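You operate a simulated robot arm through the tools that you are given. There is no shell and no other tool. Be economical: measure what you need, move in short steps, check, and stop when the job is done.

You run a simulated robot arm. Do the job below in one go: nothing can be reset, and whatever is moved stays where it is left.

TASK
Wake the console up and set single mode.
Fine: brass key into the key block, then power on; switch the fence on before you reset.

Only the result counts: the job must be done as asked and must still hold three seconds after the hand-in. Knocking over, shifting, dropping, spilling or breaking anything else fails it.

THE ROBOT
A 6-joint arm with a four-finger gripper on a trunk, on a base that drives. Base frame: it is fixed to the floor where the robot stands at the start and does not move with it; the origin is under the middle of the robot, x ahead of it, y to its left, z up; the surface under the hand at the start is at about z = 800. Lengths are in mm, angles in degrees, forces in N, time in s.
With the tool pointing down near the work surface it reaches from about 240 to 680 mm from the robot's upright axis, wherever it stands. Its first joint turns from -166.0 to 166.0 degrees. Places, roughly: air valve [500, -300, 800]; bleed lever [800, -400, 700]; buzzer switch [1500, -500, 600]; collar clamp [1700, -2300, 1100]; cycles knob [1300, -500, 600]; fence switch [1400, -500, 600]; height collar [1700, -2400, 1100]; key block [500, -100, 800]; lamps button [1400, -200, 1100]; mode knob [1100, -600, 600]; power knob [1400, -400, 900]; red button [1100, -400, 900]; regulator dial [500, -400, 700]; reset button [1400, -300, 1000]; speed knob [1200, -500, 600]; start button [1300, -400, 900]. Payload 3.43 kg.
Tool frame: the origin (TCP) lies between the finger pads and is the grasp point; the fingertips stand 30 mm ahead of it; z points along the fingers, y is the line along which they close. The gripper opens to 120 mm. The gripper's body begins 85 mm behind the TCP.
Orientation is that of the tool frame in the base frame, as a unit quaternion [w, x, y, z]. With the fingers straight down and closing along the base's y, the tool's x points along the base's -x, its y along +y and its z along -z.

THE INTERFACE
- The arm moves only by the tool step_arm. Its argument "series" is a list of rows, each a list of 6 numbers: the shift along the tool's x, y, z in m, then the turn, a rotation vector about the tool's x, y, z in rad. In form: [[x, y, z, wx, wy, wz], ...]. A call has 1 to 20 rows; each row is the pose to reach, as a shift and turn from the pose commanded when the call began, along the tool's axes at that moment. "jaw" is the closure in counts, from 0 (fully open) to 255 (shut), set as the call begins (left out, the last holds). A row lasts 0.2 s, in which the tool goes at most 50 mm and 8.6 degrees; a call with a longer step from one row to the next is refused whole, and so is a gripper value outside its range. A pose out of reach is approached as far as the arm can. The call stops where the force on the tool passes 60 N (or 10 N more than at its start, if that is more) or the arm is blocked; 0.2 s more then pass. The fingers move at their own pace and stop on an object; they squeeze with about 36 N. The grip force told is the motor's: it shows also when the fingers shut on nothing. Time passes only in rows, and 0.2 s behind the last, so rows that repeat a pose let the fingers close. The reply holds the time, the measured pose of the TCP, the force on the tool along the base axes, the opening and the grip force, in the units named above and with some noise, with the torque about the TCP (base axes, N m) and any sound that the robot's microphone picked up.
- Cameras (640 x 400 px; columns grow to the right, rows downward): "scene" is now at [48.8, 138.9, 1674.3]; the picture's right is [-0.04, -1.00, 0.00], its down [-0.85, 0.04, -0.52] and it looks along [0.52, -0.02, -0.85] (base axes); focal length 292 px, centre (320, 200). "wrist" rides on the gripper at [71, -17, -120] in the tool frame; the picture's right is [0.23, 0.97, 0.00], its down [-0.81, 0.19, -0.55] and it looks along [-0.54, 0.13, 0.83] (tool axes); focal length 275 px, centre (320, 200). There is no depth. A picture from a camera that has moved, and an enlarged one, comes with that camera's place and axes in the base frame and with its lens.
- snapshot(camera): a new picture of that camera. The clock stands still meanwhile.
- lift_body(by): slides the trunk up (or, below 0, down) by that many mm; the arm and the scene camera ride with it, the base frame stays. It gives what a move gives, with no picture.
- drive_base(legs): drives the robot by 1 to 6 legs, each [ahead, left, turn to the left] in mm, mm and degrees, along the robot's own axes; the way and the turn of a leg run together, so that a leg with both is an arc; at most 1500 mm and 180 degrees a leg. The arm and the cameras ride along, it lands a little off, and it stops where it bumps. It gives what a move gives.
- pan_tilt(pan, tilt): turns the head with the scene camera to pan (to the left, within 120 degrees either way) and tilt (down, from -29 to 69), counted from straight ahead of the robot. It gives what a move gives.
- close_up(camera, box): a new picture of the part [left, top, right, bottom] of that camera's present view, enlarged. The clock stands still meanwhile.
- close_job(): hands the job in; it is judged then, once.

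Work in short steps. Places have to be worked out from the pictures, the camera data and where the tool is seen: move nearer, look again, correct. Check each grasp and each placing, and mend what went wrong. You have 120 turns and 78 pictures in all, those below and enlarged ones among them. Open the gripper and draw the arm clear of the work before you hand the job in, unless the task says otherwise; then end with one line.

The tools are called after "Request:" as name(argument=value, ...) on one line, values as JSON. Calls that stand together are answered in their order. step_arm: Moves the arm, as the interface text tells. Its arguments: {"type":"object","properties":{"series":{"type":"array"},"jaw":{"type":"number"}},"required":["series"]} The other tools are called the same way: lift_body (by) slides the trunk up or down; drive_base (legs) drives the base; pan_tilt (pan, tilt) turns the head that bears the scene camera; snapshot (camera) takes a picture; close_up (camera, box) takes an enlarged picture of a part of a camera's view; close_job () hands the job in.

At the start:

```text
time: 0.0
tcp_pos: [464.9, 153.1, 1077.8]
orientation: [0.0, 0.0, 1.0, 0.0]
contact_force: [-0.3, 0.5, -0.3]
torque: [0.02, 0.0, -0.05]
gripper_width: 119.8
grasp_force: 0.0
trunk travel left (down, up): [-200.0, 240.0]
robot x, y, heading: [1.7, 1.9, -0.2]
head pan, tilt: [-2.6, 58.4]
```

scene: 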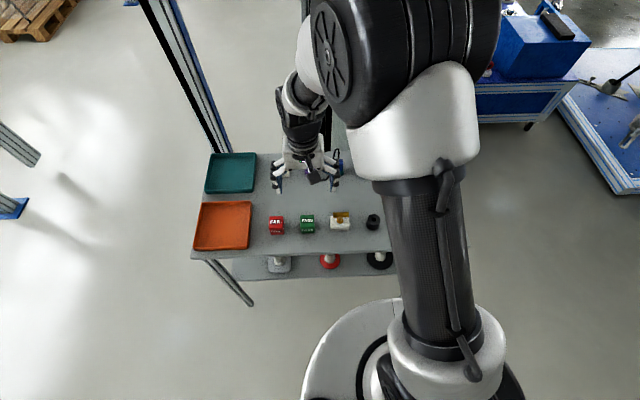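
wrist: 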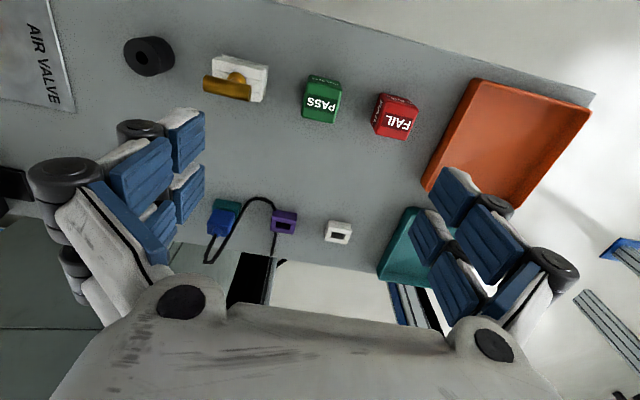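

I'll inspect the table and the console first, with an enlarged wrist view of the table items.

Request:
close_up(camera="wrist", box=[100, 20, 340, 170])

Request:
close_up(camera="scene", box=[180, 130, 420, 280])

Request:
pan_tilt(pan=-30, tilt=35)

Request:
snapshot(camera="scene")

```text
2.67 times, centred on (220, 95) of wrist
camera zoom: at [392.6, 136.5, 1197.9], right [-0.23, 0.97, 0.0], down [0.81, 0.19, 0.55], along [0.54, 0.13, -0.83], focal length 734 px, centre (587, 480)
```

zoom: 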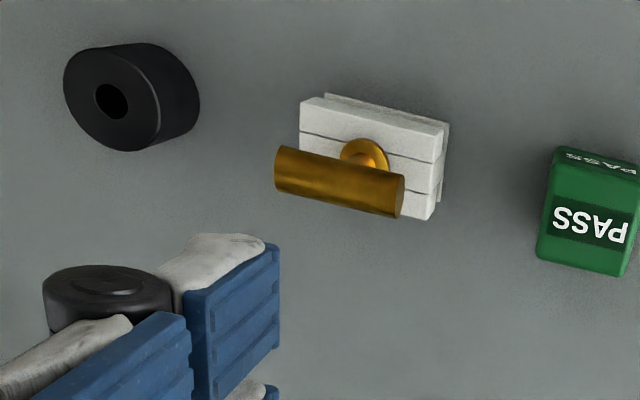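

```text
2.67 times, centred on (300, 205) of scene
camera zoom: at [48.8, 138.9, 1674.3], right [-0.04, -1.0, 0.0], down [-0.85, 0.04, -0.52], along [0.52, -0.02, -0.85], focal length 778 px, centre (373, 187)
```

zoom: 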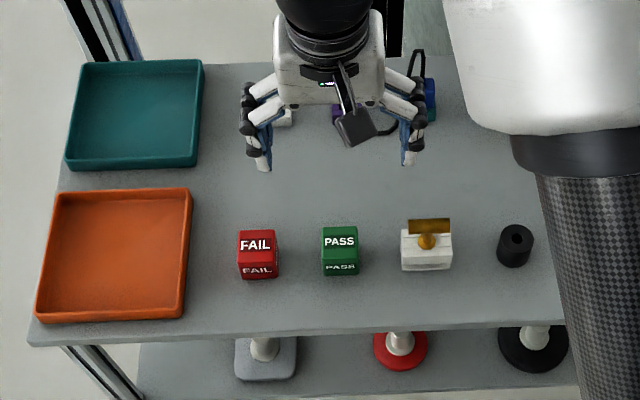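

```text
time: 0.9
tcp_pos: [465.4, 152.7, 1078.6]
orientation: [0.0, 0.0, 1.0, 0.0]
contact_force: [-0.1, 0.1, -0.4]
torque: [-0.01, 0.0, -0.02]
gripper_width: 120.0
grasp_force: 0.2
trunk travel left (down, up): [-200.0, 240.0]
robot x, y, heading: [-0.7, 1.3, -0.1]
head pan, tilt: [-30.0, 35.0]
```

```text
73 pictures are left
camera scene: at [56.8, 97.9, 1706.6], right [-0.5, -0.87, 0.0], down [-0.5, 0.29, -0.82], along [0.71, -0.41, -0.57], focal length 292 px, centre (320, 200)
```

scene: 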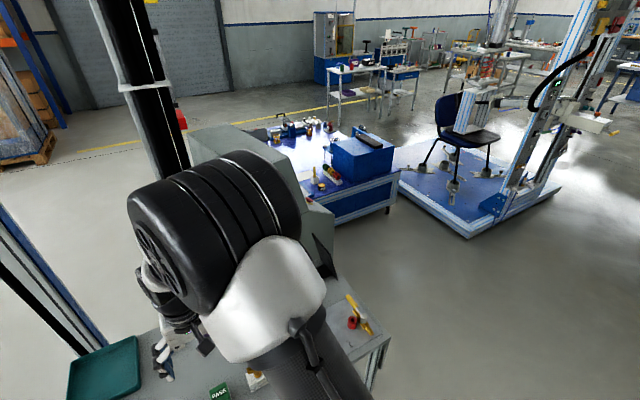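

The brass key seems to sit in a white stand near (487, 55), and a black bored block at about (489, -54). I'll move the hand right and a bit back for a close look.

Request:
step_arm(series=[[0.02, -0.04, 0, 0, 0, 0], [0.04, -0.08, 0, 0, 0, 0], [0.06, -0.12, 0, 0, 0, 0], [0.07, -0.15, 0.03, 0, 0, 0], [0.08, -0.17, 0.06, 0, 0, 0]])

Request:
snapshot(camera="wrist")

```text
time: 2.1
tcp_pos: [385.3, -20.9, 1016.3]
orientation: [0.001, 0.0, 1.0, 0.0]
contact_force: [0.5, 0.8, 0.5]
torque: [0.01, -0.02, 0.03]
gripper_width: 119.7
grasp_force: 0.1
trunk travel left (down, up): [-200.0, 240.0]
robot x, y, heading: [1.3, -2.8, 0.3]
head pan, tilt: [-30.0, 35.0]
```

```text
72 pictures are left
camera wrist: at [313.5, -37.0, 1136.5], right [-0.23, 0.97, 0.0], down [0.81, 0.19, 0.55], along [0.54, 0.13, -0.83], focal length 275 px, centre (320, 200)
```

wrist: 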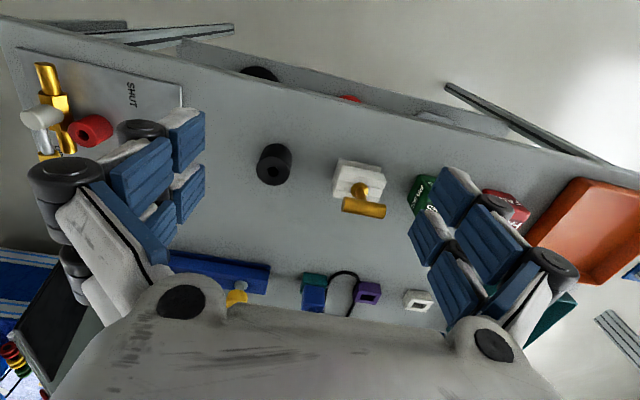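

The black bored block is at about (475, -54). A blue part with a brass piece is partly hidden behind the gripper, so I'll check with the scene camera.

Request:
pan_tilt(pan=-15, tilt=55)

Request:
snapshot(camera="scene")

Request:
close_up(camera="wrist", box=[160, 130, 420, 300])

```text
time: 3.0
tcp_pos: [385.9, -19.4, 1016.1]
orientation: [0.0, 0.0, 1.0, 0.0]
contact_force: [0.0, -0.1, -0.9]
torque: [-0.02, 0.0, -0.02]
gripper_width: 119.9
grasp_force: 0.0
trunk travel left (down, up): [-200.0, 240.0]
robot x, y, heading: [2.1, -0.8, -0.1]
head pan, tilt: [-15.0, 55.0]
```

```text
71 pictures are left
camera scene: at [50.0, 123.1, 1678.5], right [-0.26, -0.97, 0.0], down [-0.79, 0.21, -0.57], along [0.55, -0.15, -0.82], focal length 292 px, centre (320, 200)
```

scene: 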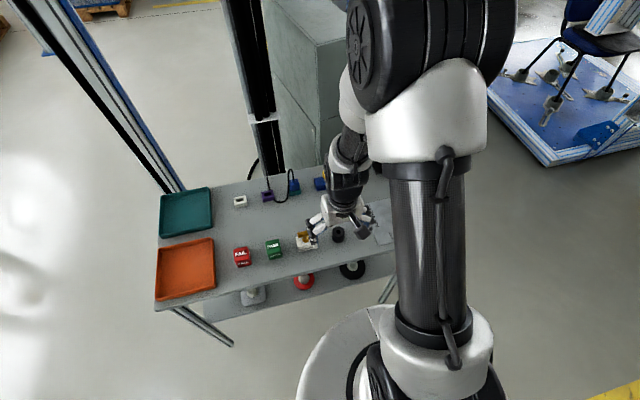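

```text
2.35 times, centred on (290, 215) of wrist
camera zoom: at [313.6, -36.2, 1136.9], right [-0.23, 0.97, 0.0], down [0.81, 0.19, 0.55], along [0.54, 0.13, -0.83], focal length 648 px, centre (391, 165)
```

zoom: 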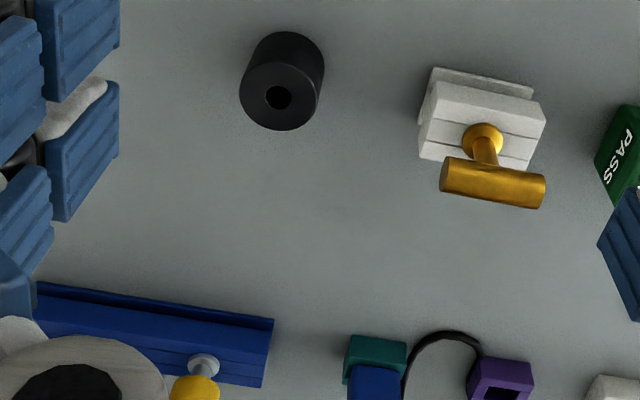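

The key's T-bar lies along y near (475, 55), z about 880. I'll turn the hand 90° so it would close across the bar, and hover above it to look.

Request:
step_arm(series=[[-0.008, 0.007, 0.003, 0, 0, 0.1428], [-0.016, 0.014, 0.007, 0, 0, 0.2856], [-0.024, 0.021, 0.011, 0, 0, 0.4284], [-0.033, 0.028, 0.015, 0, 0, 0.5712], [-0.041, 0.035, 0.018, 0, 0, 0.714], [-0.049, 0.042, 0.022, 0, 0, 0.8568], [-0.057, 0.049, 0.025, 0, 0, 0.9996], [-0.065, 0.056, 0.029, 0, 0, 1.1424], [-0.073, 0.063, 0.033, 0, 0, 1.2852], [-0.082, 0.069, 0.036, 0, 0, 1.428], [-0.09, 0.075, 0.04, 0, 0, 1.5708]])

Request:
snapshot(camera="wrist")

```text
time: 5.3
tcp_pos: [475.5, 57.2, 978.2]
orientation: [0.0, 0.709, 0.706, -0.001]
contact_force: [0.8, 0.8, 0.2]
torque: [0.01, 0.0, -0.02]
gripper_width: 119.9
grasp_force: 0.0
trunk travel left (down, up): [-200.0, 240.0]
robot x, y, heading: [-0.2, 2.7, -0.1]
head pan, tilt: [-15.0, 55.0]
```

```text
69 pictures are left
camera wrist: at [458.5, 129.8, 1098.5], right [0.97, 0.23, 0.0], down [0.19, -0.81, 0.55], along [0.13, -0.54, -0.83], focal length 275 px, centre (320, 200)
```

wrist: 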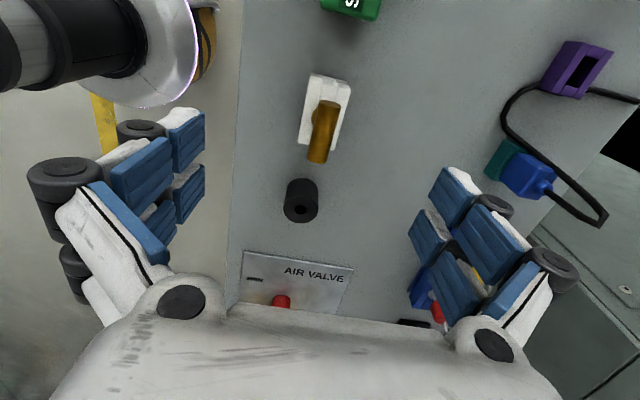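

Triangulating gives the bar centre at about (480, 54, 881) and the block's hole at about (483, -56, 837). I'll zoom in to see the key's and hole's shapes.

Request:
close_up(camera="wrist", box=[250, 60, 400, 240])

```text
2.22 times, centred on (325, 150) of wrist
camera zoom: at [458.5, 129.8, 1098.5], right [0.97, 0.23, 0.0], down [0.19, -0.81, 0.55], along [0.13, -0.54, -0.83], focal length 612 px, centre (309, 311)
```

zoom: 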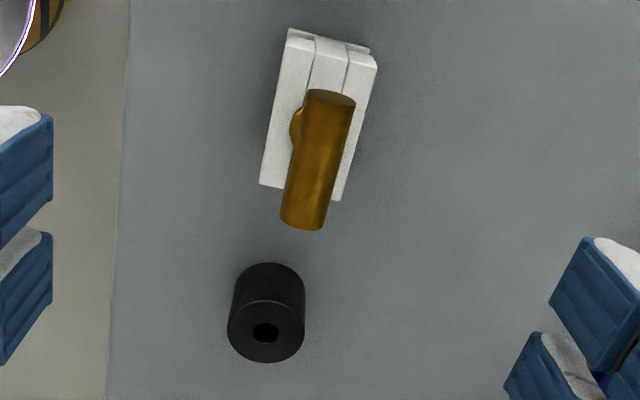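

The block is a round-bored cylinder, and the key is a vertical stem with a T-bar along y. I'll descend above the bar with the fingers half closed and re-check centring.

Request:
step_arm(series=[[-0.001, 0.002, 0.02, 0, 0, 0], [-0.002, 0.004, 0.04, 0, 0, 0], [-0.003, 0.004, 0.06, 0, 0, 0], [-0.003, 0.004, 0.06, 0, 0, 0], [-0.003, 0.004, 0.06, 0, 0, 0]], jaw=130)

Request:
snapshot(camera="wrist")

```text
time: 6.5
tcp_pos: [476.9, 52.5, 920.0]
orientation: [-0.001, 0.708, 0.707, 0.0]
contact_force: [-0.3, -1.3, 0.2]
torque: [0.0, 0.01, 0.01]
gripper_width: 58.7
grasp_force: 0.1
trunk travel left (down, up): [-200.0, 240.0]
robot x, y, heading: [-3.7, -3.5, -0.1]
head pan, tilt: [-15.0, 55.0]
```

```text
67 pictures are left
camera wrist: at [461.7, 123.7, 1039.2], right [0.97, 0.23, 0.0], down [0.19, -0.81, 0.55], along [0.13, -0.54, -0.83], focal length 275 px, centre (320, 200)
```

wrist: 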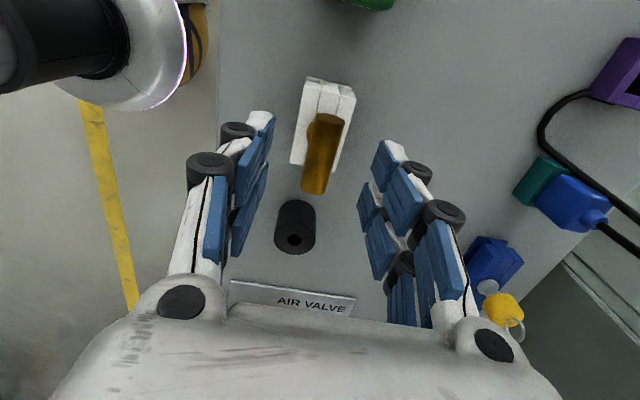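

The bar sits centred between the fingers (offset under 1 mm across, about 39 mm below the TCP). I'll descend 34 mm and close.

Request:
step_arm(series=[[0.001, 0, 0.017, 0, 0, 0], [0.001, 0, 0.034, 0, 0, 0]])

Request:
snapshot(camera="wrist")

```text
time: 7.2
tcp_pos: [478.9, 55.1, 884.8]
orientation: [0.0, 0.707, 0.707, 0.0]
contact_force: [0.1, -0.2, 0.0]
torque: [0.0, -0.04, 0.01]
gripper_width: 58.5
grasp_force: 0.0
trunk travel left (down, up): [-200.0, 240.0]
robot x, y, heading: [-1.4, -2.5, -0.1]
head pan, tilt: [-15.0, 55.0]
```

```text
66 pictures are left
camera wrist: at [461.1, 126.4, 1004.8], right [0.97, 0.23, 0.0], down [0.19, -0.81, 0.55], along [0.13, -0.54, -0.83], focal length 275 px, centre (320, 200)
```

wrist: 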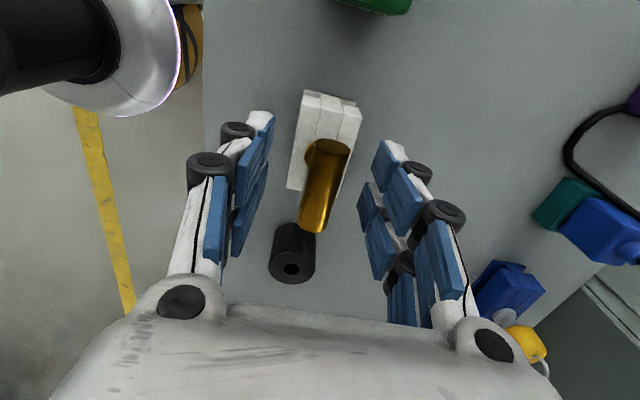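

The bar is at the TCP, so I close gently on it.

Request:
step_arm(series=[[0, 0.001, 0, 0, 0, 0], [0, 0.001, 0, 0, 0, 0], [0, 0.001, 0, 0, 0, 0], [0, 0.001, 0, 0, 0, 0], [0, 0.001, 0, 0, 0, 0]], jaw=255)

```text
time: 8.3
tcp_pos: [480.4, 54.5, 883.7]
orientation: [0.0, 0.707, 0.707, 0.0]
contact_force: [-0.2, 0.0, 0.7]
torque: [-0.03, -0.04, -0.05]
gripper_width: 16.2
grasp_force: 35.0
trunk travel left (down, up): [-200.0, 240.0]
robot x, y, heading: [0.4, 2.5, 0.0]
head pan, tilt: [-15.0, 55.0]
```

The grip holds on a 16 mm bar. I lift straight up 90 mm in small steps and watch the force.

Request:
step_arm(series=[[0, 0, -0.01, 0, 0, 0], [0, 0, -0.02, 0, 0, 0], [0, 0, -0.035, 0, 0, 0], [0, 0, -0.05, 0, 0, 0], [0, 0, -0.07, 0, 0, 0], [0, 0, -0.09, 0, 0, 0]])

Request:
snapshot(camera="wrist")

Request:
snapshot(camera="scene")

```text
time: 9.8
tcp_pos: [482.2, 54.4, 975.9]
orientation: [-0.001, 0.707, 0.707, 0.0]
contact_force: [0.2, -0.4, -0.7]
torque: [0.01, 0.01, 0.0]
gripper_width: 16.7
grasp_force: 35.8
trunk travel left (down, up): [-200.0, 240.0]
robot x, y, heading: [-1.2, -1.4, 0.1]
head pan, tilt: [-15.0, 55.0]
```

```text
65 pictures are left
camera wrist: at [462.7, 126.8, 1095.5], right [0.97, 0.23, 0.0], down [0.19, -0.81, 0.55], along [0.13, -0.54, -0.83], focal length 275 px, centre (320, 200)
```

wrist: 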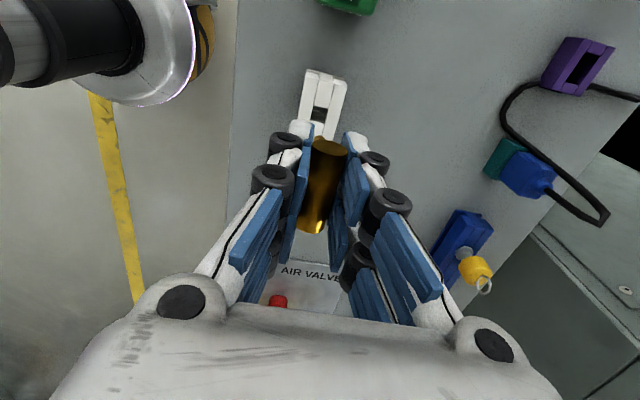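

```text
64 pictures are left
camera scene: at [49.7, 123.3, 1678.5], right [-0.26, -0.97, 0.0], down [-0.79, 0.21, -0.57], along [0.55, -0.15, -0.82], focal length 292 px, centre (320, 200)
```

scene: 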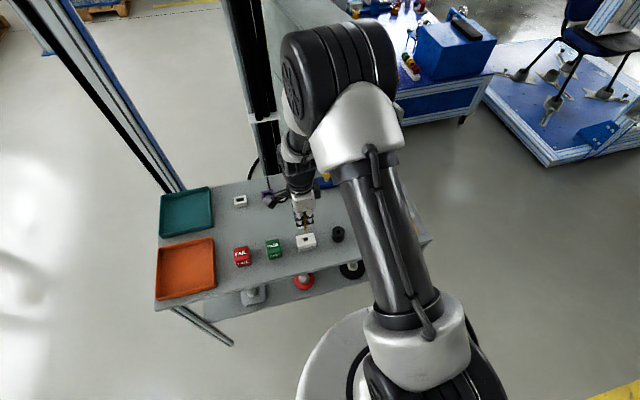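

Key lifted, stand stayed. I'll check the stem in an enlarged scene view.

Request:
close_up(camera="scene", box=[264, 190, 360, 250])

```text
6.67 times, centred on (312, 220) of scene
camera zoom: at [49.7, 123.3, 1678.5], right [-0.26, -0.97, 0.0], down [-0.79, 0.21, -0.57], along [0.55, -0.15, -0.82], focal length 1944 px, centre (373, 67)
```

zoom: 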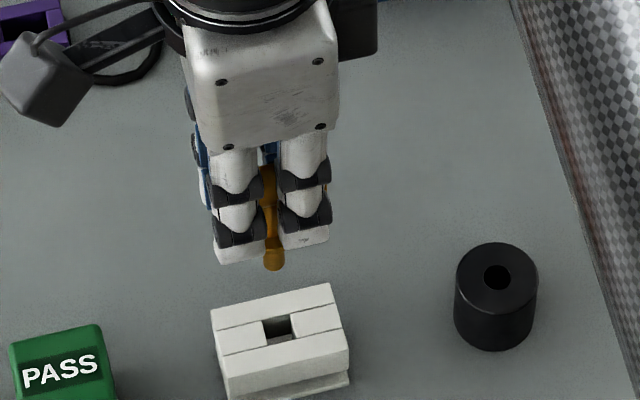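

The key has a ~10 mm pin ending about 80 mm below the TCP. I move it above the block hole at (483, -56), staying high.

Request:
step_arm(series=[[-0.02, 0, 0, 0, 0, 0], [-0.05, 0, 0, 0, 0, 0], [-0.08, 0, 0, 0, 0, 0], [-0.1, 0.001, 0.01, 0, 0, 0], [-0.11, 0.001, 0.02, 0, 0, 0], [-0.11, 0.001, 0.02, 0, 0, 0]])

Request:
close_up(camera="scene", box=[300, 180, 412, 250])

Request:
snapshot(camera="wrist")

```text
time: 11.2
tcp_pos: [479.8, -53.3, 954.4]
orientation: [0.001, 0.707, 0.707, -0.001]
contact_force: [-0.3, -0.8, -0.8]
torque: [-0.03, 0.0, 0.02]
gripper_width: 16.5
grasp_force: 35.6
trunk travel left (down, up): [-200.0, 240.0]
robot x, y, heading: [-1.4, -1.4, 0.1]
head pan, tilt: [-15.0, 55.0]
```

```text
5.71 times, centred on (356, 215) of scene
camera zoom: at [50.1, 123.3, 1678.5], right [-0.26, -0.97, 0.0], down [-0.79, 0.21, -0.57], along [0.55, -0.15, -0.82], focal length 1666 px, centre (114, 114)
```

zoom: 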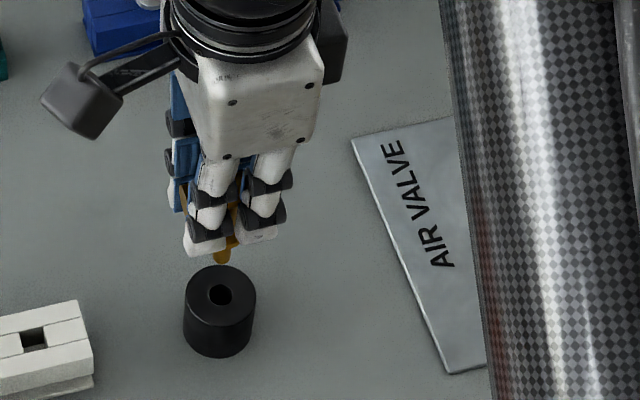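

```text
61 pictures are left
camera wrist: at [462.8, 18.9, 1073.8], right [0.97, 0.23, 0.0], down [0.19, -0.81, 0.55], along [0.13, -0.54, -0.83], focal length 275 px, centre (320, 200)
```

wrist: 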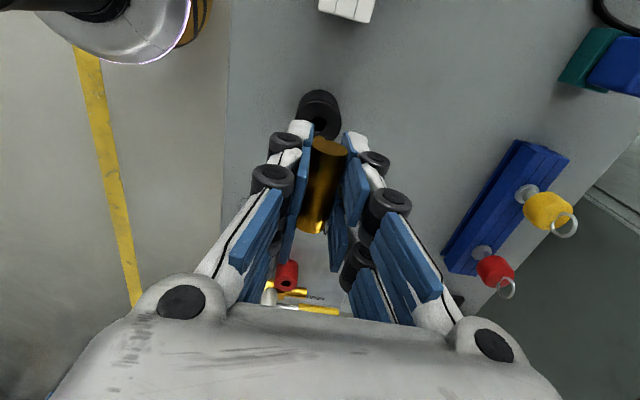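

The pin tip and hole line up to within about 1 mm in the scene view. I lower 22 mm more and re-check enlarged.

Request:
step_arm(series=[[-0.001, 0, 0.011, 0, 0, 0], [-0.001, 0, 0.022, 0, 0, 0], [-0.001, 0, 0.022, 0, 0, 0]])

Request:
close_up(camera="scene", box=[322, 205, 354, 245])

Request:
close_up(camera="wrist", box=[270, 70, 370, 170])

```text
time: 11.9
tcp_pos: [482.2, -55.5, 932.4]
orientation: [0.0, 0.707, 0.707, 0.0]
contact_force: [-0.3, -1.0, -1.4]
torque: [0.02, 0.05, 0.02]
gripper_width: 16.5
grasp_force: 35.7
trunk travel left (down, up): [-200.0, 240.0]
robot x, y, heading: [-3.4, 0.5, 0.2]
head pan, tilt: [-15.0, 55.0]
```

```text
10.00 times, centred on (338, 225) of scene
camera zoom: at [50.0, 123.2, 1678.5], right [-0.26, -0.97, 0.0], down [-0.79, 0.21, -0.57], along [0.55, -0.15, -0.82], focal length 2916 px, centre (140, -50)
```

zoom: 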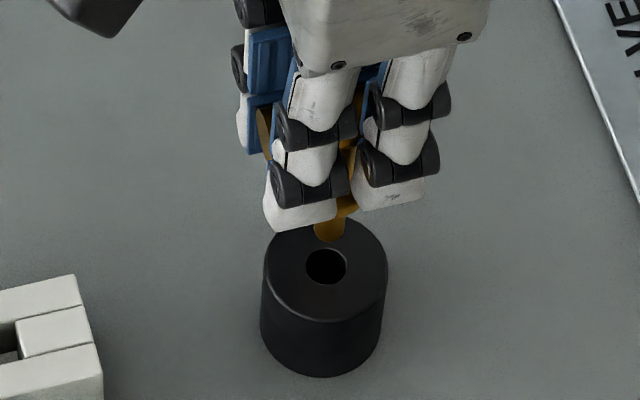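

```text
4.00 times, centred on (320, 120) of wrist
camera zoom: at [464.0, 16.9, 1051.9], right [0.97, 0.23, 0.0], down [0.19, -0.81, 0.55], along [0.13, -0.54, -0.83], focal length 1101 px, centre (320, 520)
```

zoom: 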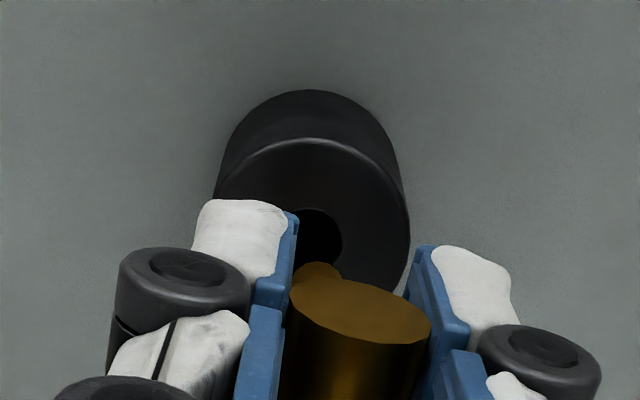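

The pin is about 10 mm in a 14 mm hole. I estimate a 1 mm correction in -x, then descend 14 mm and look again.

Request:
step_arm(series=[[0, -0.001, 0.005, 0, 0, 0], [0, -0.001, 0.01, 0, 0, 0], [0, -0.001, 0.014, 0, 0, 0], [0, -0.001, 0.014, 0, 0, 0]])

Request:
close_up(camera="scene", box=[322, 205, 354, 245])

```text
time: 12.9
tcp_pos: [480.3, -53.7, 916.6]
orientation: [0.0, 0.707, 0.707, 0.0]
contact_force: [-0.8, 0.6, -0.7]
torque: [-0.02, -0.01, -0.02]
gripper_width: 16.4
grasp_force: 35.5
trunk travel left (down, up): [-200.0, 240.0]
robot x, y, heading: [1.9, 2.4, 0.2]
head pan, tilt: [-15.0, 55.0]
```

```text
10.00 times, centred on (338, 225) of scene
camera zoom: at [50.1, 123.2, 1678.5], right [-0.26, -0.97, 0.0], down [-0.79, 0.21, -0.57], along [0.55, -0.15, -0.82], focal length 2916 px, centre (140, -50)
```

zoom: 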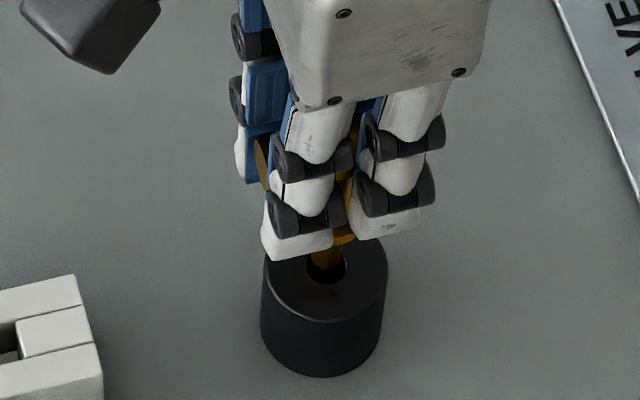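

The pin tip appears to be entering the hole. I descend in 2 mm rows and watch force.

Request:
step_arm(series=[[0, 0, 0.002, 0, 0, 0], [0, 0, 0.004, 0, 0, 0], [0, 0, 0.006, 0, 0, 0], [0, 0, 0.008, 0, 0, 0]])

Request:
close_up(camera="scene", box=[322, 205, 354, 245])

```text
time: 13.9
tcp_pos: [480.4, -55.9, 909.8]
orientation: [0.001, 0.707, 0.708, 0.001]
contact_force: [0.1, 0.0, 0.5]
torque: [0.01, 0.01, 0.04]
gripper_width: 16.7
grasp_force: 35.5
trunk travel left (down, up): [-200.0, 240.0]
robot x, y, heading: [0.7, -0.5, 0.2]
head pan, tilt: [-15.0, 55.0]
```

```text
10.00 times, centred on (338, 225) of scene
camera zoom: at [50.1, 123.2, 1678.5], right [-0.26, -0.97, 0.0], down [-0.79, 0.21, -0.57], along [0.55, -0.15, -0.82], focal length 2916 px, centre (140, -50)
```

zoom: 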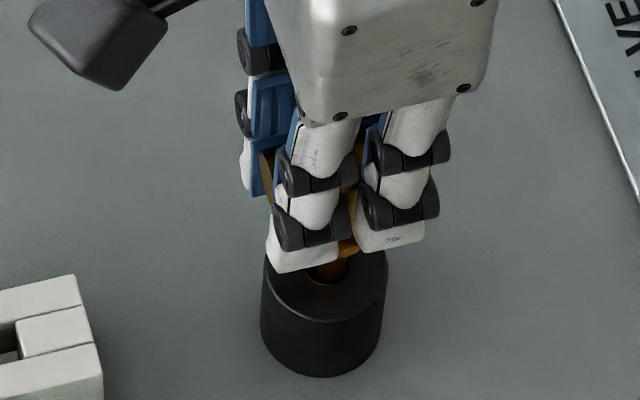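

The pin is in the hole with no contact force. I continue down 28 mm.

Request:
step_arm(series=[[0, 0, 0.004, 0, 0, 0], [0, 0, 0.008, 0, 0, 0], [0, 0, 0.012, 0, 0, 0], [0, 0, 0.016, 0, 0, 0], [0, 0, 0.02, 0, 0, 0], [0, 0, 0.024, 0, 0, 0], [0, 0, 0.028, 0, 0, 0]])

Request:
close_up(camera="scene", box=[322, 205, 354, 245])

```text
time: 15.6
tcp_pos: [480.3, -55.4, 884.7]
orientation: [0.002, 0.707, 0.707, 0.0]
contact_force: [-3.0, 0.0, 18.8]
torque: [-0.07, 0.25, -0.05]
gripper_width: 16.7
grasp_force: 36.7
trunk travel left (down, up): [-200.0, 240.0]
robot x, y, heading: [2.0, -2.6, -0.1]
head pan, tilt: [-15.0, 55.0]
```

```text
10.00 times, centred on (338, 225) of scene
camera zoom: at [47.9, 123.3, 1678.8], right [-0.26, -0.97, 0.0], down [-0.79, 0.21, -0.57], along [0.56, -0.15, -0.82], focal length 2916 px, centre (140, -50)
```

zoom: 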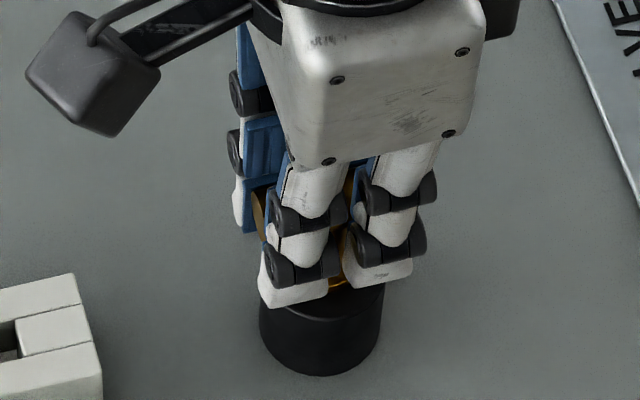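

The force rose at the height where the flange would sit on the block, and the flange's lower edge in the picture (row about 288) matches it resting on the top. I release and then rise.

Request:
step_arm(series=[[0, 0, -0.002, 0, 0, 0], [0, 0, -0.002, 0, 0, 0], [0, 0, -0.002, 0, 0, 0], [0, 0, -0.002, 0, 0, 0]], jaw=130)

Request:
step_arm(series=[[0, 0, -0.03, 0, 0, 0], [0, 0, -0.07, 0, 0, 0], [0, 0, -0.11, 0, 0, 0], [0.04, 0, -0.13, 0, 0, 0]])

Request:
close_up(camera="scene", box=[306, 195, 370, 245])

Request:
snapshot(camera="wrist")

```text
time: 16.6
tcp_pos: [478.4, -55.8, 884.0]
orientation: [0.0, 0.708, 0.707, 0.0]
contact_force: [0.1, 0.5, -0.1]
torque: [-0.01, 0.01, 0.0]
gripper_width: 58.8
grasp_force: 0.0
trunk travel left (down, up): [-200.0, 240.0]
robot x, y, heading: [4.0, -1.4, -0.2]
head pan, tilt: [-15.0, 55.0]
```

```text
time: 17.6
tcp_pos: [481.6, -15.5, 1017.9]
orientation: [0.001, 0.707, 0.707, -0.001]
contact_force: [0.1, -0.4, -0.2]
torque: [-0.04, -0.02, -0.02]
gripper_width: 58.8
grasp_force: 0.1
trunk travel left (down, up): [-200.0, 240.0]
robot x, y, heading: [-5.5, -0.5, -0.4]
head pan, tilt: [-15.0, 55.0]
```

```text
8.00 times, centred on (338, 220) of scene
camera zoom: at [49.6, 125.1, 1678.3], right [-0.26, -0.97, 0.0], down [-0.79, 0.21, -0.57], along [0.55, -0.15, -0.82], focal length 2333 px, centre (176, 40)
```

zoom: 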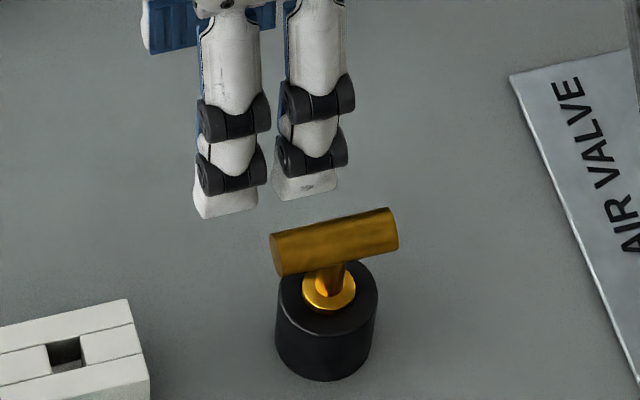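

```text
54 pictures are left
camera wrist: at [464.0, 57.0, 1137.8], right [0.97, 0.23, 0.0], down [0.19, -0.81, 0.55], along [0.13, -0.54, -0.83], focal length 275 px, centre (320, 200)
```

wrist: 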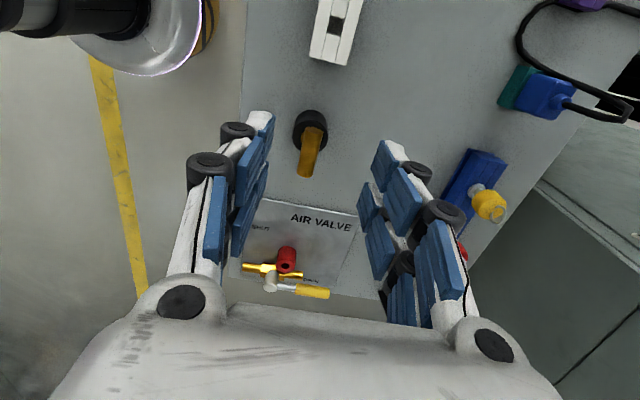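

The key is seated with its flange on the block. Next is the console, whose controls face -y, so I'll raise and retract the arm and drive around to stand in front of it.

Request:
step_arm(series=[[0, -0.03, -0.03, 0, 0, 0], [0, -0.06, -0.06, 0, 0, 0], [0, -0.09, -0.09, 0, 0, 0], [0, -0.11, -0.12, 0, 0, 0]])

Request:
drive_base(legs=[[0, -1050, 0]])

Request:
pan_tilt(pan=20, tilt=35)

Request:
snapshot(camera="scene")

```text
time: 18.6
tcp_pos: [368.9, -14.2, 1133.5]
orientation: [0.0, 0.707, 0.707, -0.001]
contact_force: [0.0, 0.1, 0.4]
torque: [-0.03, -0.04, 0.04]
gripper_width: 58.5
grasp_force: 0.0
trunk travel left (down, up): [-200.0, 240.0]
robot x, y, heading: [-2.9, -0.9, 0.3]
head pan, tilt: [-15.0, 55.0]
```

```text
time: 23.9
tcp_pos: [370.1, -1054.3, 1133.9]
orientation: [0.0, 0.707, 0.708, 0.0]
contact_force: [0.3, 0.1, 0.6]
torque: [0.03, 0.0, 0.04]
gripper_width: 58.8
grasp_force: 0.0
trunk travel left (down, up): [-200.0, 240.0]
robot x, y, heading: [3.2, -1037.9, 0.3]
head pan, tilt: [-15.0, 55.0]
```

```text
time: 24.9
tcp_pos: [370.1, -1055.4, 1133.2]
orientation: [0.0, 0.707, 0.707, 0.0]
contact_force: [0.6, -0.4, 0.2]
torque: [0.0, -0.01, 0.03]
gripper_width: 58.8
grasp_force: 0.1
trunk travel left (down, up): [-200.0, 240.0]
robot x, y, heading: [1.2, -1039.9, 0.0]
head pan, tilt: [20.0, 35.0]
```

```text
53 pictures are left
camera scene: at [63.6, -867.9, 1706.7], right [0.34, -0.94, 0.0], down [-0.54, -0.2, -0.82], along [0.77, 0.28, -0.57], focal length 292 px, centre (320, 200)
```

scene: 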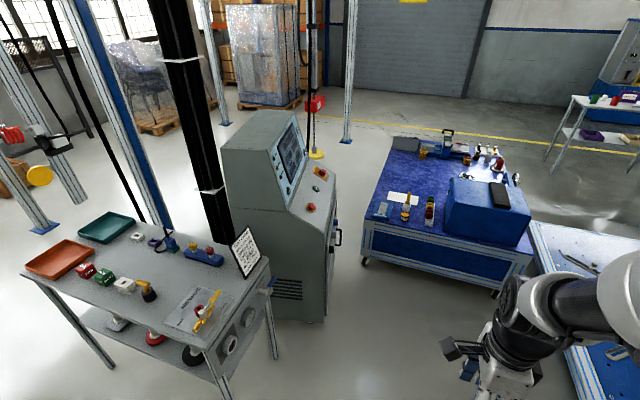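

The console is clear, with its front at y about -525 and the bench starting at x about 1690. I drive ahead 1270 and turn left to face it.

Request:
drive_base(legs=[[1270, 0, 0], [0, 0, 90]])

Request:
pan_tilt(pan=0, tilt=45)

Request:
snapshot(camera="scene")

```text
time: 35.3
tcp_pos: [1307.1, -680.2, 1133.0]
orientation: [0.0, -0.001, 1.0, 0.0]
contact_force: [-0.8, -0.3, -0.1]
torque: [0.0, -0.04, 0.02]
gripper_width: 58.7
grasp_force: 0.1
trunk travel left (down, up): [-200.0, 240.0]
robot x, y, heading: [1290.6, -1049.1, 90.2]
head pan, tilt: [20.0, 35.0]
```

```text
time: 36.1
tcp_pos: [1306.0, -679.6, 1134.2]
orientation: [0.0, -0.001, 1.0, 0.0]
contact_force: [0.1, 0.3, 0.6]
torque: [-0.01, -0.01, -0.02]
gripper_width: 58.7
grasp_force: 0.1
trunk travel left (down, up): [-200.0, 240.0]
robot x, y, heading: [1292.6, -1048.6, 90.1]
head pan, tilt: [0.0, 45.0]
```

```text
52 pictures are left
camera scene: at [1152.4, -986.1, 1691.9], right [1.0, 0.0, 0.0], down [0.0, -0.71, -0.71], along [0.0, 0.71, -0.71], focal length 292 px, centre (320, 200)
```

scene: 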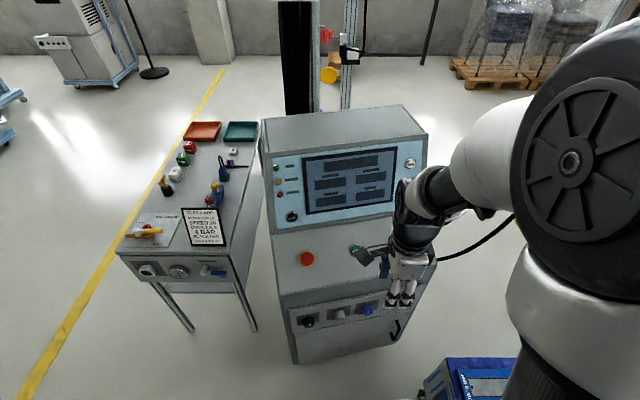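

The console is in view. I'll enlarge the panel and the sign.

Request:
close_up(camera="scene", box=[255, 130, 440, 245])

Request:
close_up(camera="scene", box=[280, 230, 450, 360])

Request:
close_up(camera="scene", box=[170, 195, 240, 255])

```text
3.46 times, centred on (348, 188) of scene
camera zoom: at [1152.4, -986.1, 1691.9], right [1.0, 0.0, 0.0], down [0.0, -0.71, -0.71], along [0.0, 0.71, -0.71], focal length 1009 px, centre (225, 243)
```

zoom: 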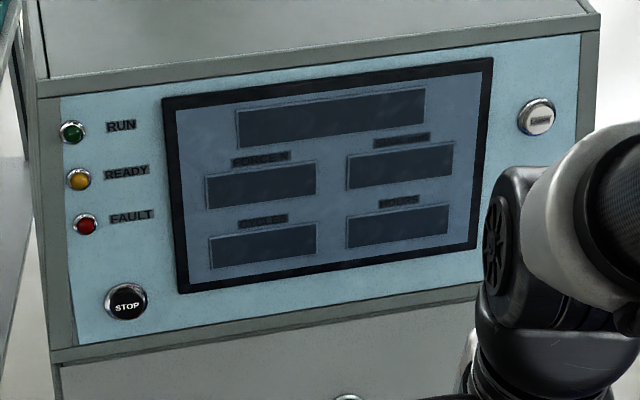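

```text
3.08 times, centred on (365, 295) of scene
camera zoom: at [1152.4, -986.1, 1691.9], right [1.0, 0.0, 0.0], down [0.0, -0.71, -0.71], along [0.0, 0.71, -0.71], focal length 897 px, centre (182, -92)
```

zoom: 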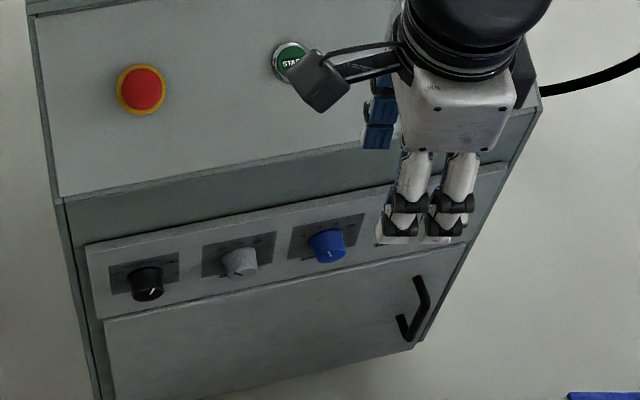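

```text
6.67 times, centred on (205, 225) of scene
camera zoom: at [1152.4, -986.1, 1691.9], right [1.0, 0.0, 0.0], down [0.0, -0.71, -0.71], along [0.0, 0.71, -0.71], focal length 1944 px, centre (1087, 33)
```

zoom: 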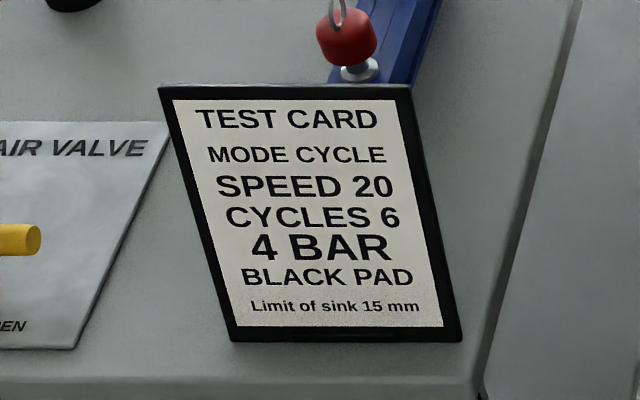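

Only the arm hides the right-hand controls, so I check what the wrist camera sees from here.

Request:
snapshot(camera="wrist")

```text
48 pictures are left
camera wrist: at [1234.2, -696.4, 1253.5], right [-0.23, 0.97, 0.0], down [0.81, 0.19, 0.55], along [0.54, 0.13, -0.83], focal length 275 px, centre (320, 200)
```

wrist: 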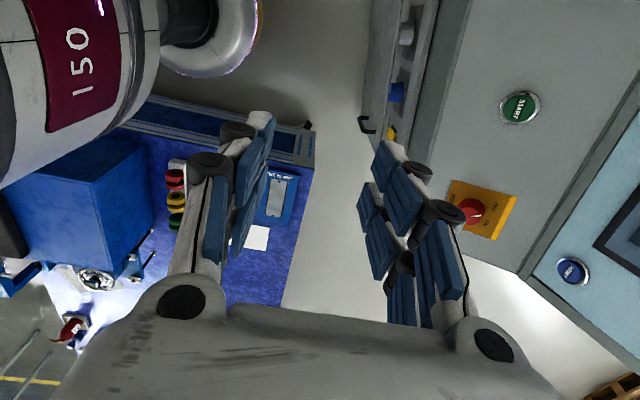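

The main power knob (red on yellow) and a blue button on the upper panel are visible. I'll enlarge them.

Request:
close_up(camera="wrist", box=[440, 80, 640, 300])

Request:
close_up(camera="wrist", box=[340, 10, 440, 150])

```text
1.82 times, centred on (540, 190) of wrist
camera zoom: at [1234.2, -696.4, 1253.5], right [-0.23, 0.97, 0.0], down [0.81, 0.19, 0.55], along [0.54, 0.13, -0.83], focal length 500 px, centre (-80, 218)
```

zoom: 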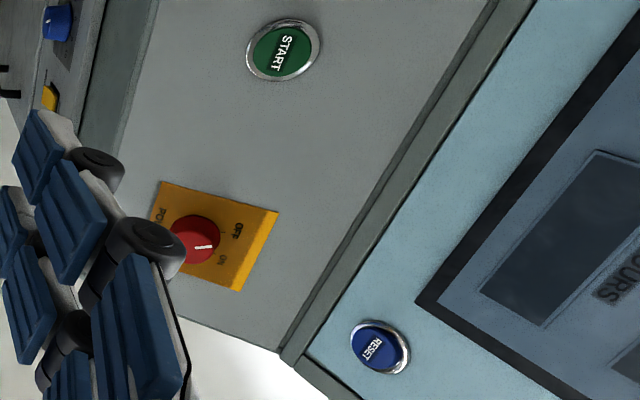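

```text
2.86 times, centred on (390, 80) of wrist
camera zoom: at [1234.2, -696.4, 1253.5], right [-0.23, 0.97, 0.0], down [0.81, 0.19, 0.55], along [0.54, 0.13, -0.83], focal length 786 px, centre (120, 543)
```

zoom: 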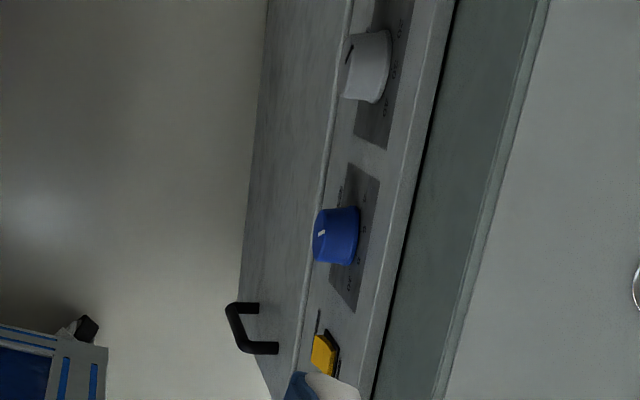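

START triangulates to about (1271, -415, 883), and the console is yawed about 14°. I pitch the hand toward the desk panel and stand off to the knob for a straighter look.

Request:
step_arm(series=[[-0.014, 0.012, 0.007, -0.125, 0, 0], [-0.028, 0.025, 0.015, -0.25, 0, 0], [-0.041, 0.037, 0.022, -0.375, 0, 0], [-0.055, 0.05, 0.03, -0.5, 0, 0], [-0.069, 0.062, 0.038, -0.625, 0, 0], [-0.082, 0.075, 0.045, -0.75, 0, 0], [-0.096, 0.088, 0.052, -0.875, 0, 0], [-0.11, 0.1, 0.06, -1.0, 0, 0]])

Request:
snapshot(camera="wrist")

Request:
snapshot(camera="scene")

```text
time: 37.9
tcp_pos: [1415.7, -578.1, 1072.6]
orientation: [0.0, -0.001, 0.877, 0.481]
contact_force: [-0.2, 0.5, -1.0]
torque: [0.03, 0.04, 0.03]
gripper_width: 58.7
grasp_force: 0.1
out of reach, approached as far as the arm can: row 3, 4, 5
trunk travel left (down, up): [-200.0, 240.0]
robot x, y, heading: [1287.8, -1048.8, 89.9]
head pan, tilt: [0.0, 45.0]
```

```text
45 pictures are left
camera wrist: at [1344.1, -688.8, 1122.8], right [-0.23, 0.52, 0.82], down [0.81, -0.36, 0.46], along [0.54, 0.77, -0.34], focal length 275 px, centre (320, 200)
```

wrist: 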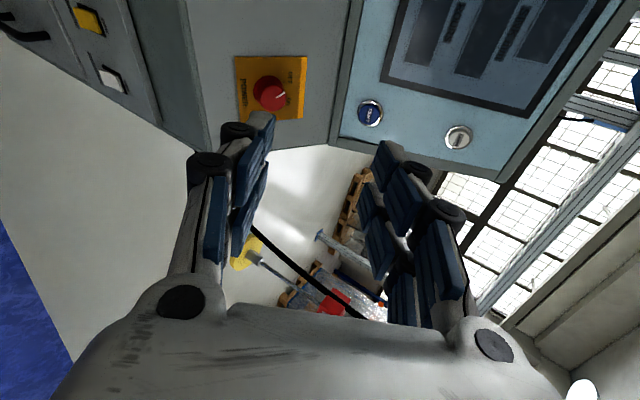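

```text
44 pictures are left
camera scene: at [1153.6, -985.0, 1691.9], right [1.0, 0.0, 0.0], down [0.0, -0.71, -0.71], along [0.0, 0.71, -0.71], focal length 292 px, centre (320, 200)
```

scene: 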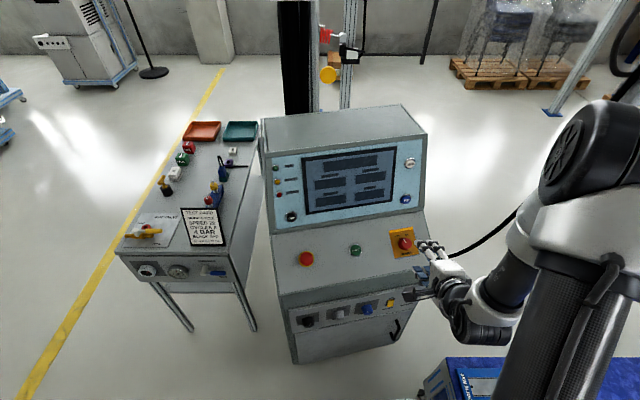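

The whole console is now visible in the scene view. I'll enlarge the power knob and fence switch region.

Request:
close_up(camera="scene", box=[340, 180, 440, 260])

Request:
close_up(camera="scene", box=[285, 280, 415, 345])

Request:
close_up(camera="wrist", box=[40, 0, 400, 150])

```text
5.00 times, centred on (390, 220) of scene
camera zoom: at [1153.6, -985.0, 1691.9], right [1.0, 0.0, 0.0], down [0.0, -0.71, -0.71], along [0.0, 0.71, -0.71], focal length 1458 px, centre (-30, 100)
```

zoom: 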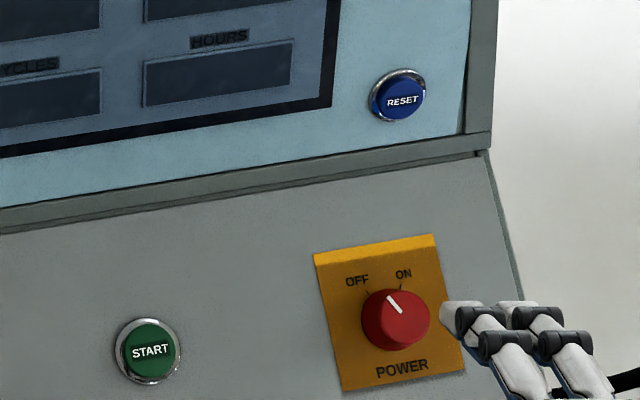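

```text
4.92 times, centred on (350, 312) of scene
camera zoom: at [1153.6, -985.0, 1691.9], right [1.0, 0.0, 0.0], down [0.0, -0.71, -0.71], along [0.0, 0.71, -0.71], focal length 1436 px, centre (172, -354)
```

zoom: 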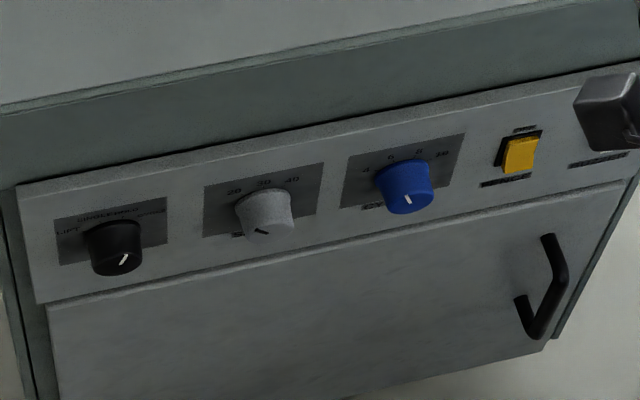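

```text
1.78 times, centred on (220, 75) of wrist
camera zoom: at [1344.1, -688.8, 1122.8], right [-0.23, 0.52, 0.82], down [0.81, -0.36, 0.46], along [0.54, 0.77, -0.34], focal length 489 px, centre (498, 422)
```

zoom: 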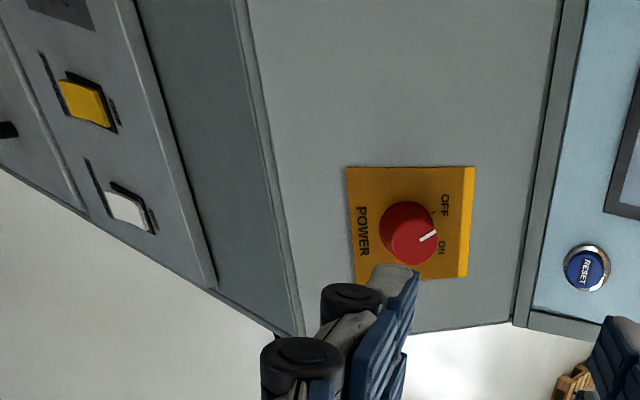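

I've located the power plate centre at about (1447, -369, 864) with outward normal (0.16, -0.63, 0.76). Its pointer is at OFF and ON is about 60° clockwise. I move the base closer for reach, then re-aim.

Request:
drive_base(legs=[[100, -40, 0]])

```text
time: 39.1
tcp_pos: [1453.3, -478.1, 1072.5]
orientation: [-0.001, -0.003, 0.878, 0.479]
contact_force: [-0.9, 0.3, 0.2]
torque: [0.01, -0.01, 0.02]
gripper_width: 58.7
grasp_force: 0.1
trunk travel left (down, up): [-200.0, 240.0]
robot x, y, heading: [1335.1, -950.1, 90.2]
head pan, tilt: [0.0, 45.0]
```

I move to a standoff about 110 mm off the plate, aligned with the panel normal, with the jaw opened to about 80 mm.

Request:
step_arm(series=[[-0.003, -0.021, 0.025, 0.073, 0.048, -0.042], [-0.006, -0.042, 0.05, 0.146, 0.096, -0.083], [-0.009, -0.063, 0.075, 0.218, 0.144, -0.125], [-0.012, -0.085, 0.101, 0.291, 0.192, -0.166], [-0.012, -0.085, 0.101, 0.291, 0.192, -0.166]], jaw=85)

Request:
snapshot(camera="wrist")

Request:
close_up(camera="scene", box=[280, 180, 480, 320])

```text
time: 40.3
tcp_pos: [1465.0, -438.5, 946.6]
orientation: [-0.045, -0.122, 0.93, 0.343]
contact_force: [-0.8, -0.5, 0.5]
torque: [0.02, 0.0, 0.0]
gripper_width: 79.7
grasp_force: 0.0
trunk travel left (down, up): [-200.0, 240.0]
robot x, y, heading: [1330.6, -951.2, 90.3]
head pan, tilt: [0.0, 45.0]
```

```text
40 pictures are left
camera wrist: at [1419.0, -545.6, 1027.4], right [-0.41, 0.66, 0.63], down [0.84, 0.0, 0.54], along [0.36, 0.75, -0.55], focal length 275 px, centre (320, 200)
```

wrist: 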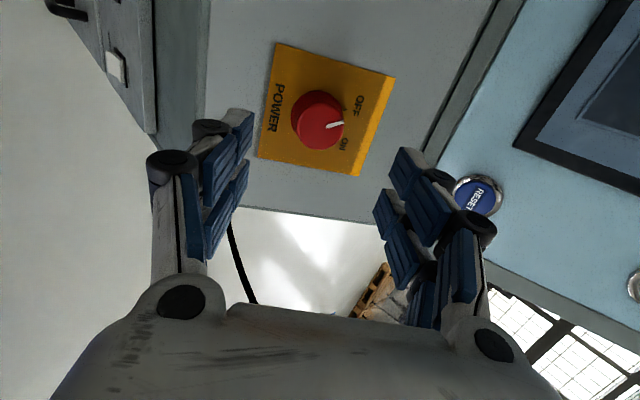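

```text
2.86 times, centred on (380, 250) of scene
camera zoom: at [1191.3, -888.6, 1691.9], right [1.0, 0.01, 0.0], down [0.0, -0.71, -0.71], along [0.0, 0.71, -0.71], focal length 833 px, centre (149, 57)
```

zoom: 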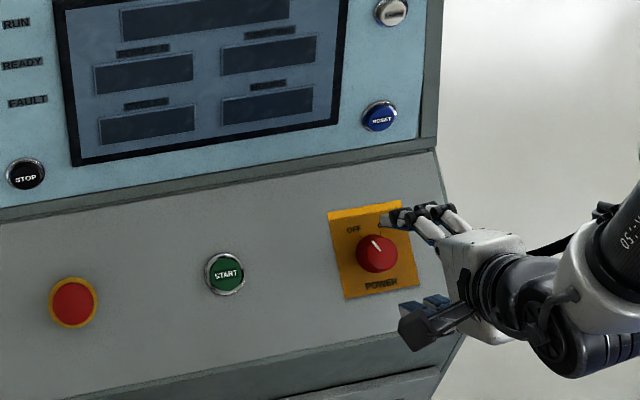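

The knob is nearly on the tool axis (about 4 mm off along tool x). I advance 45 mm with that correction and look again.

Request:
step_arm(series=[[0.002, 0, 0.015, 0, 0, 0], [0.004, 0, 0.03, 0, 0, 0], [0.004, 0, 0.045, 0, 0, 0], [0.004, 0, 0.045, 0, 0, 0]])

Request:
snapshot(camera="wrist")

```text
time: 41.3
tcp_pos: [1451.5, -414.5, 913.3]
orientation: [-0.044, -0.121, 0.93, 0.345]
contact_force: [-1.0, 0.7, 0.9]
torque: [-0.05, 0.03, -0.01]
gripper_width: 80.1
grasp_force: 0.1
trunk travel left (down, up): [-200.0, 240.0]
robot x, y, heading: [1330.1, -953.3, 90.4]
head pan, tilt: [0.0, 45.0]
```

```text
38 pictures are left
camera wrist: at [1405.7, -520.6, 993.6], right [-0.41, 0.66, 0.63], down [0.84, 0.0, 0.54], along [0.36, 0.75, -0.55], focal length 275 px, centre (320, 200)
```

wrist: 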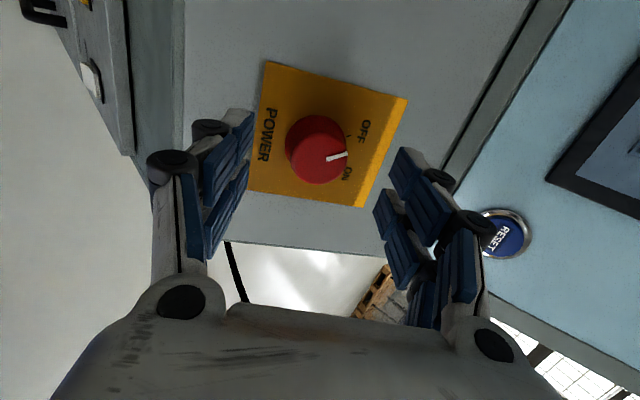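

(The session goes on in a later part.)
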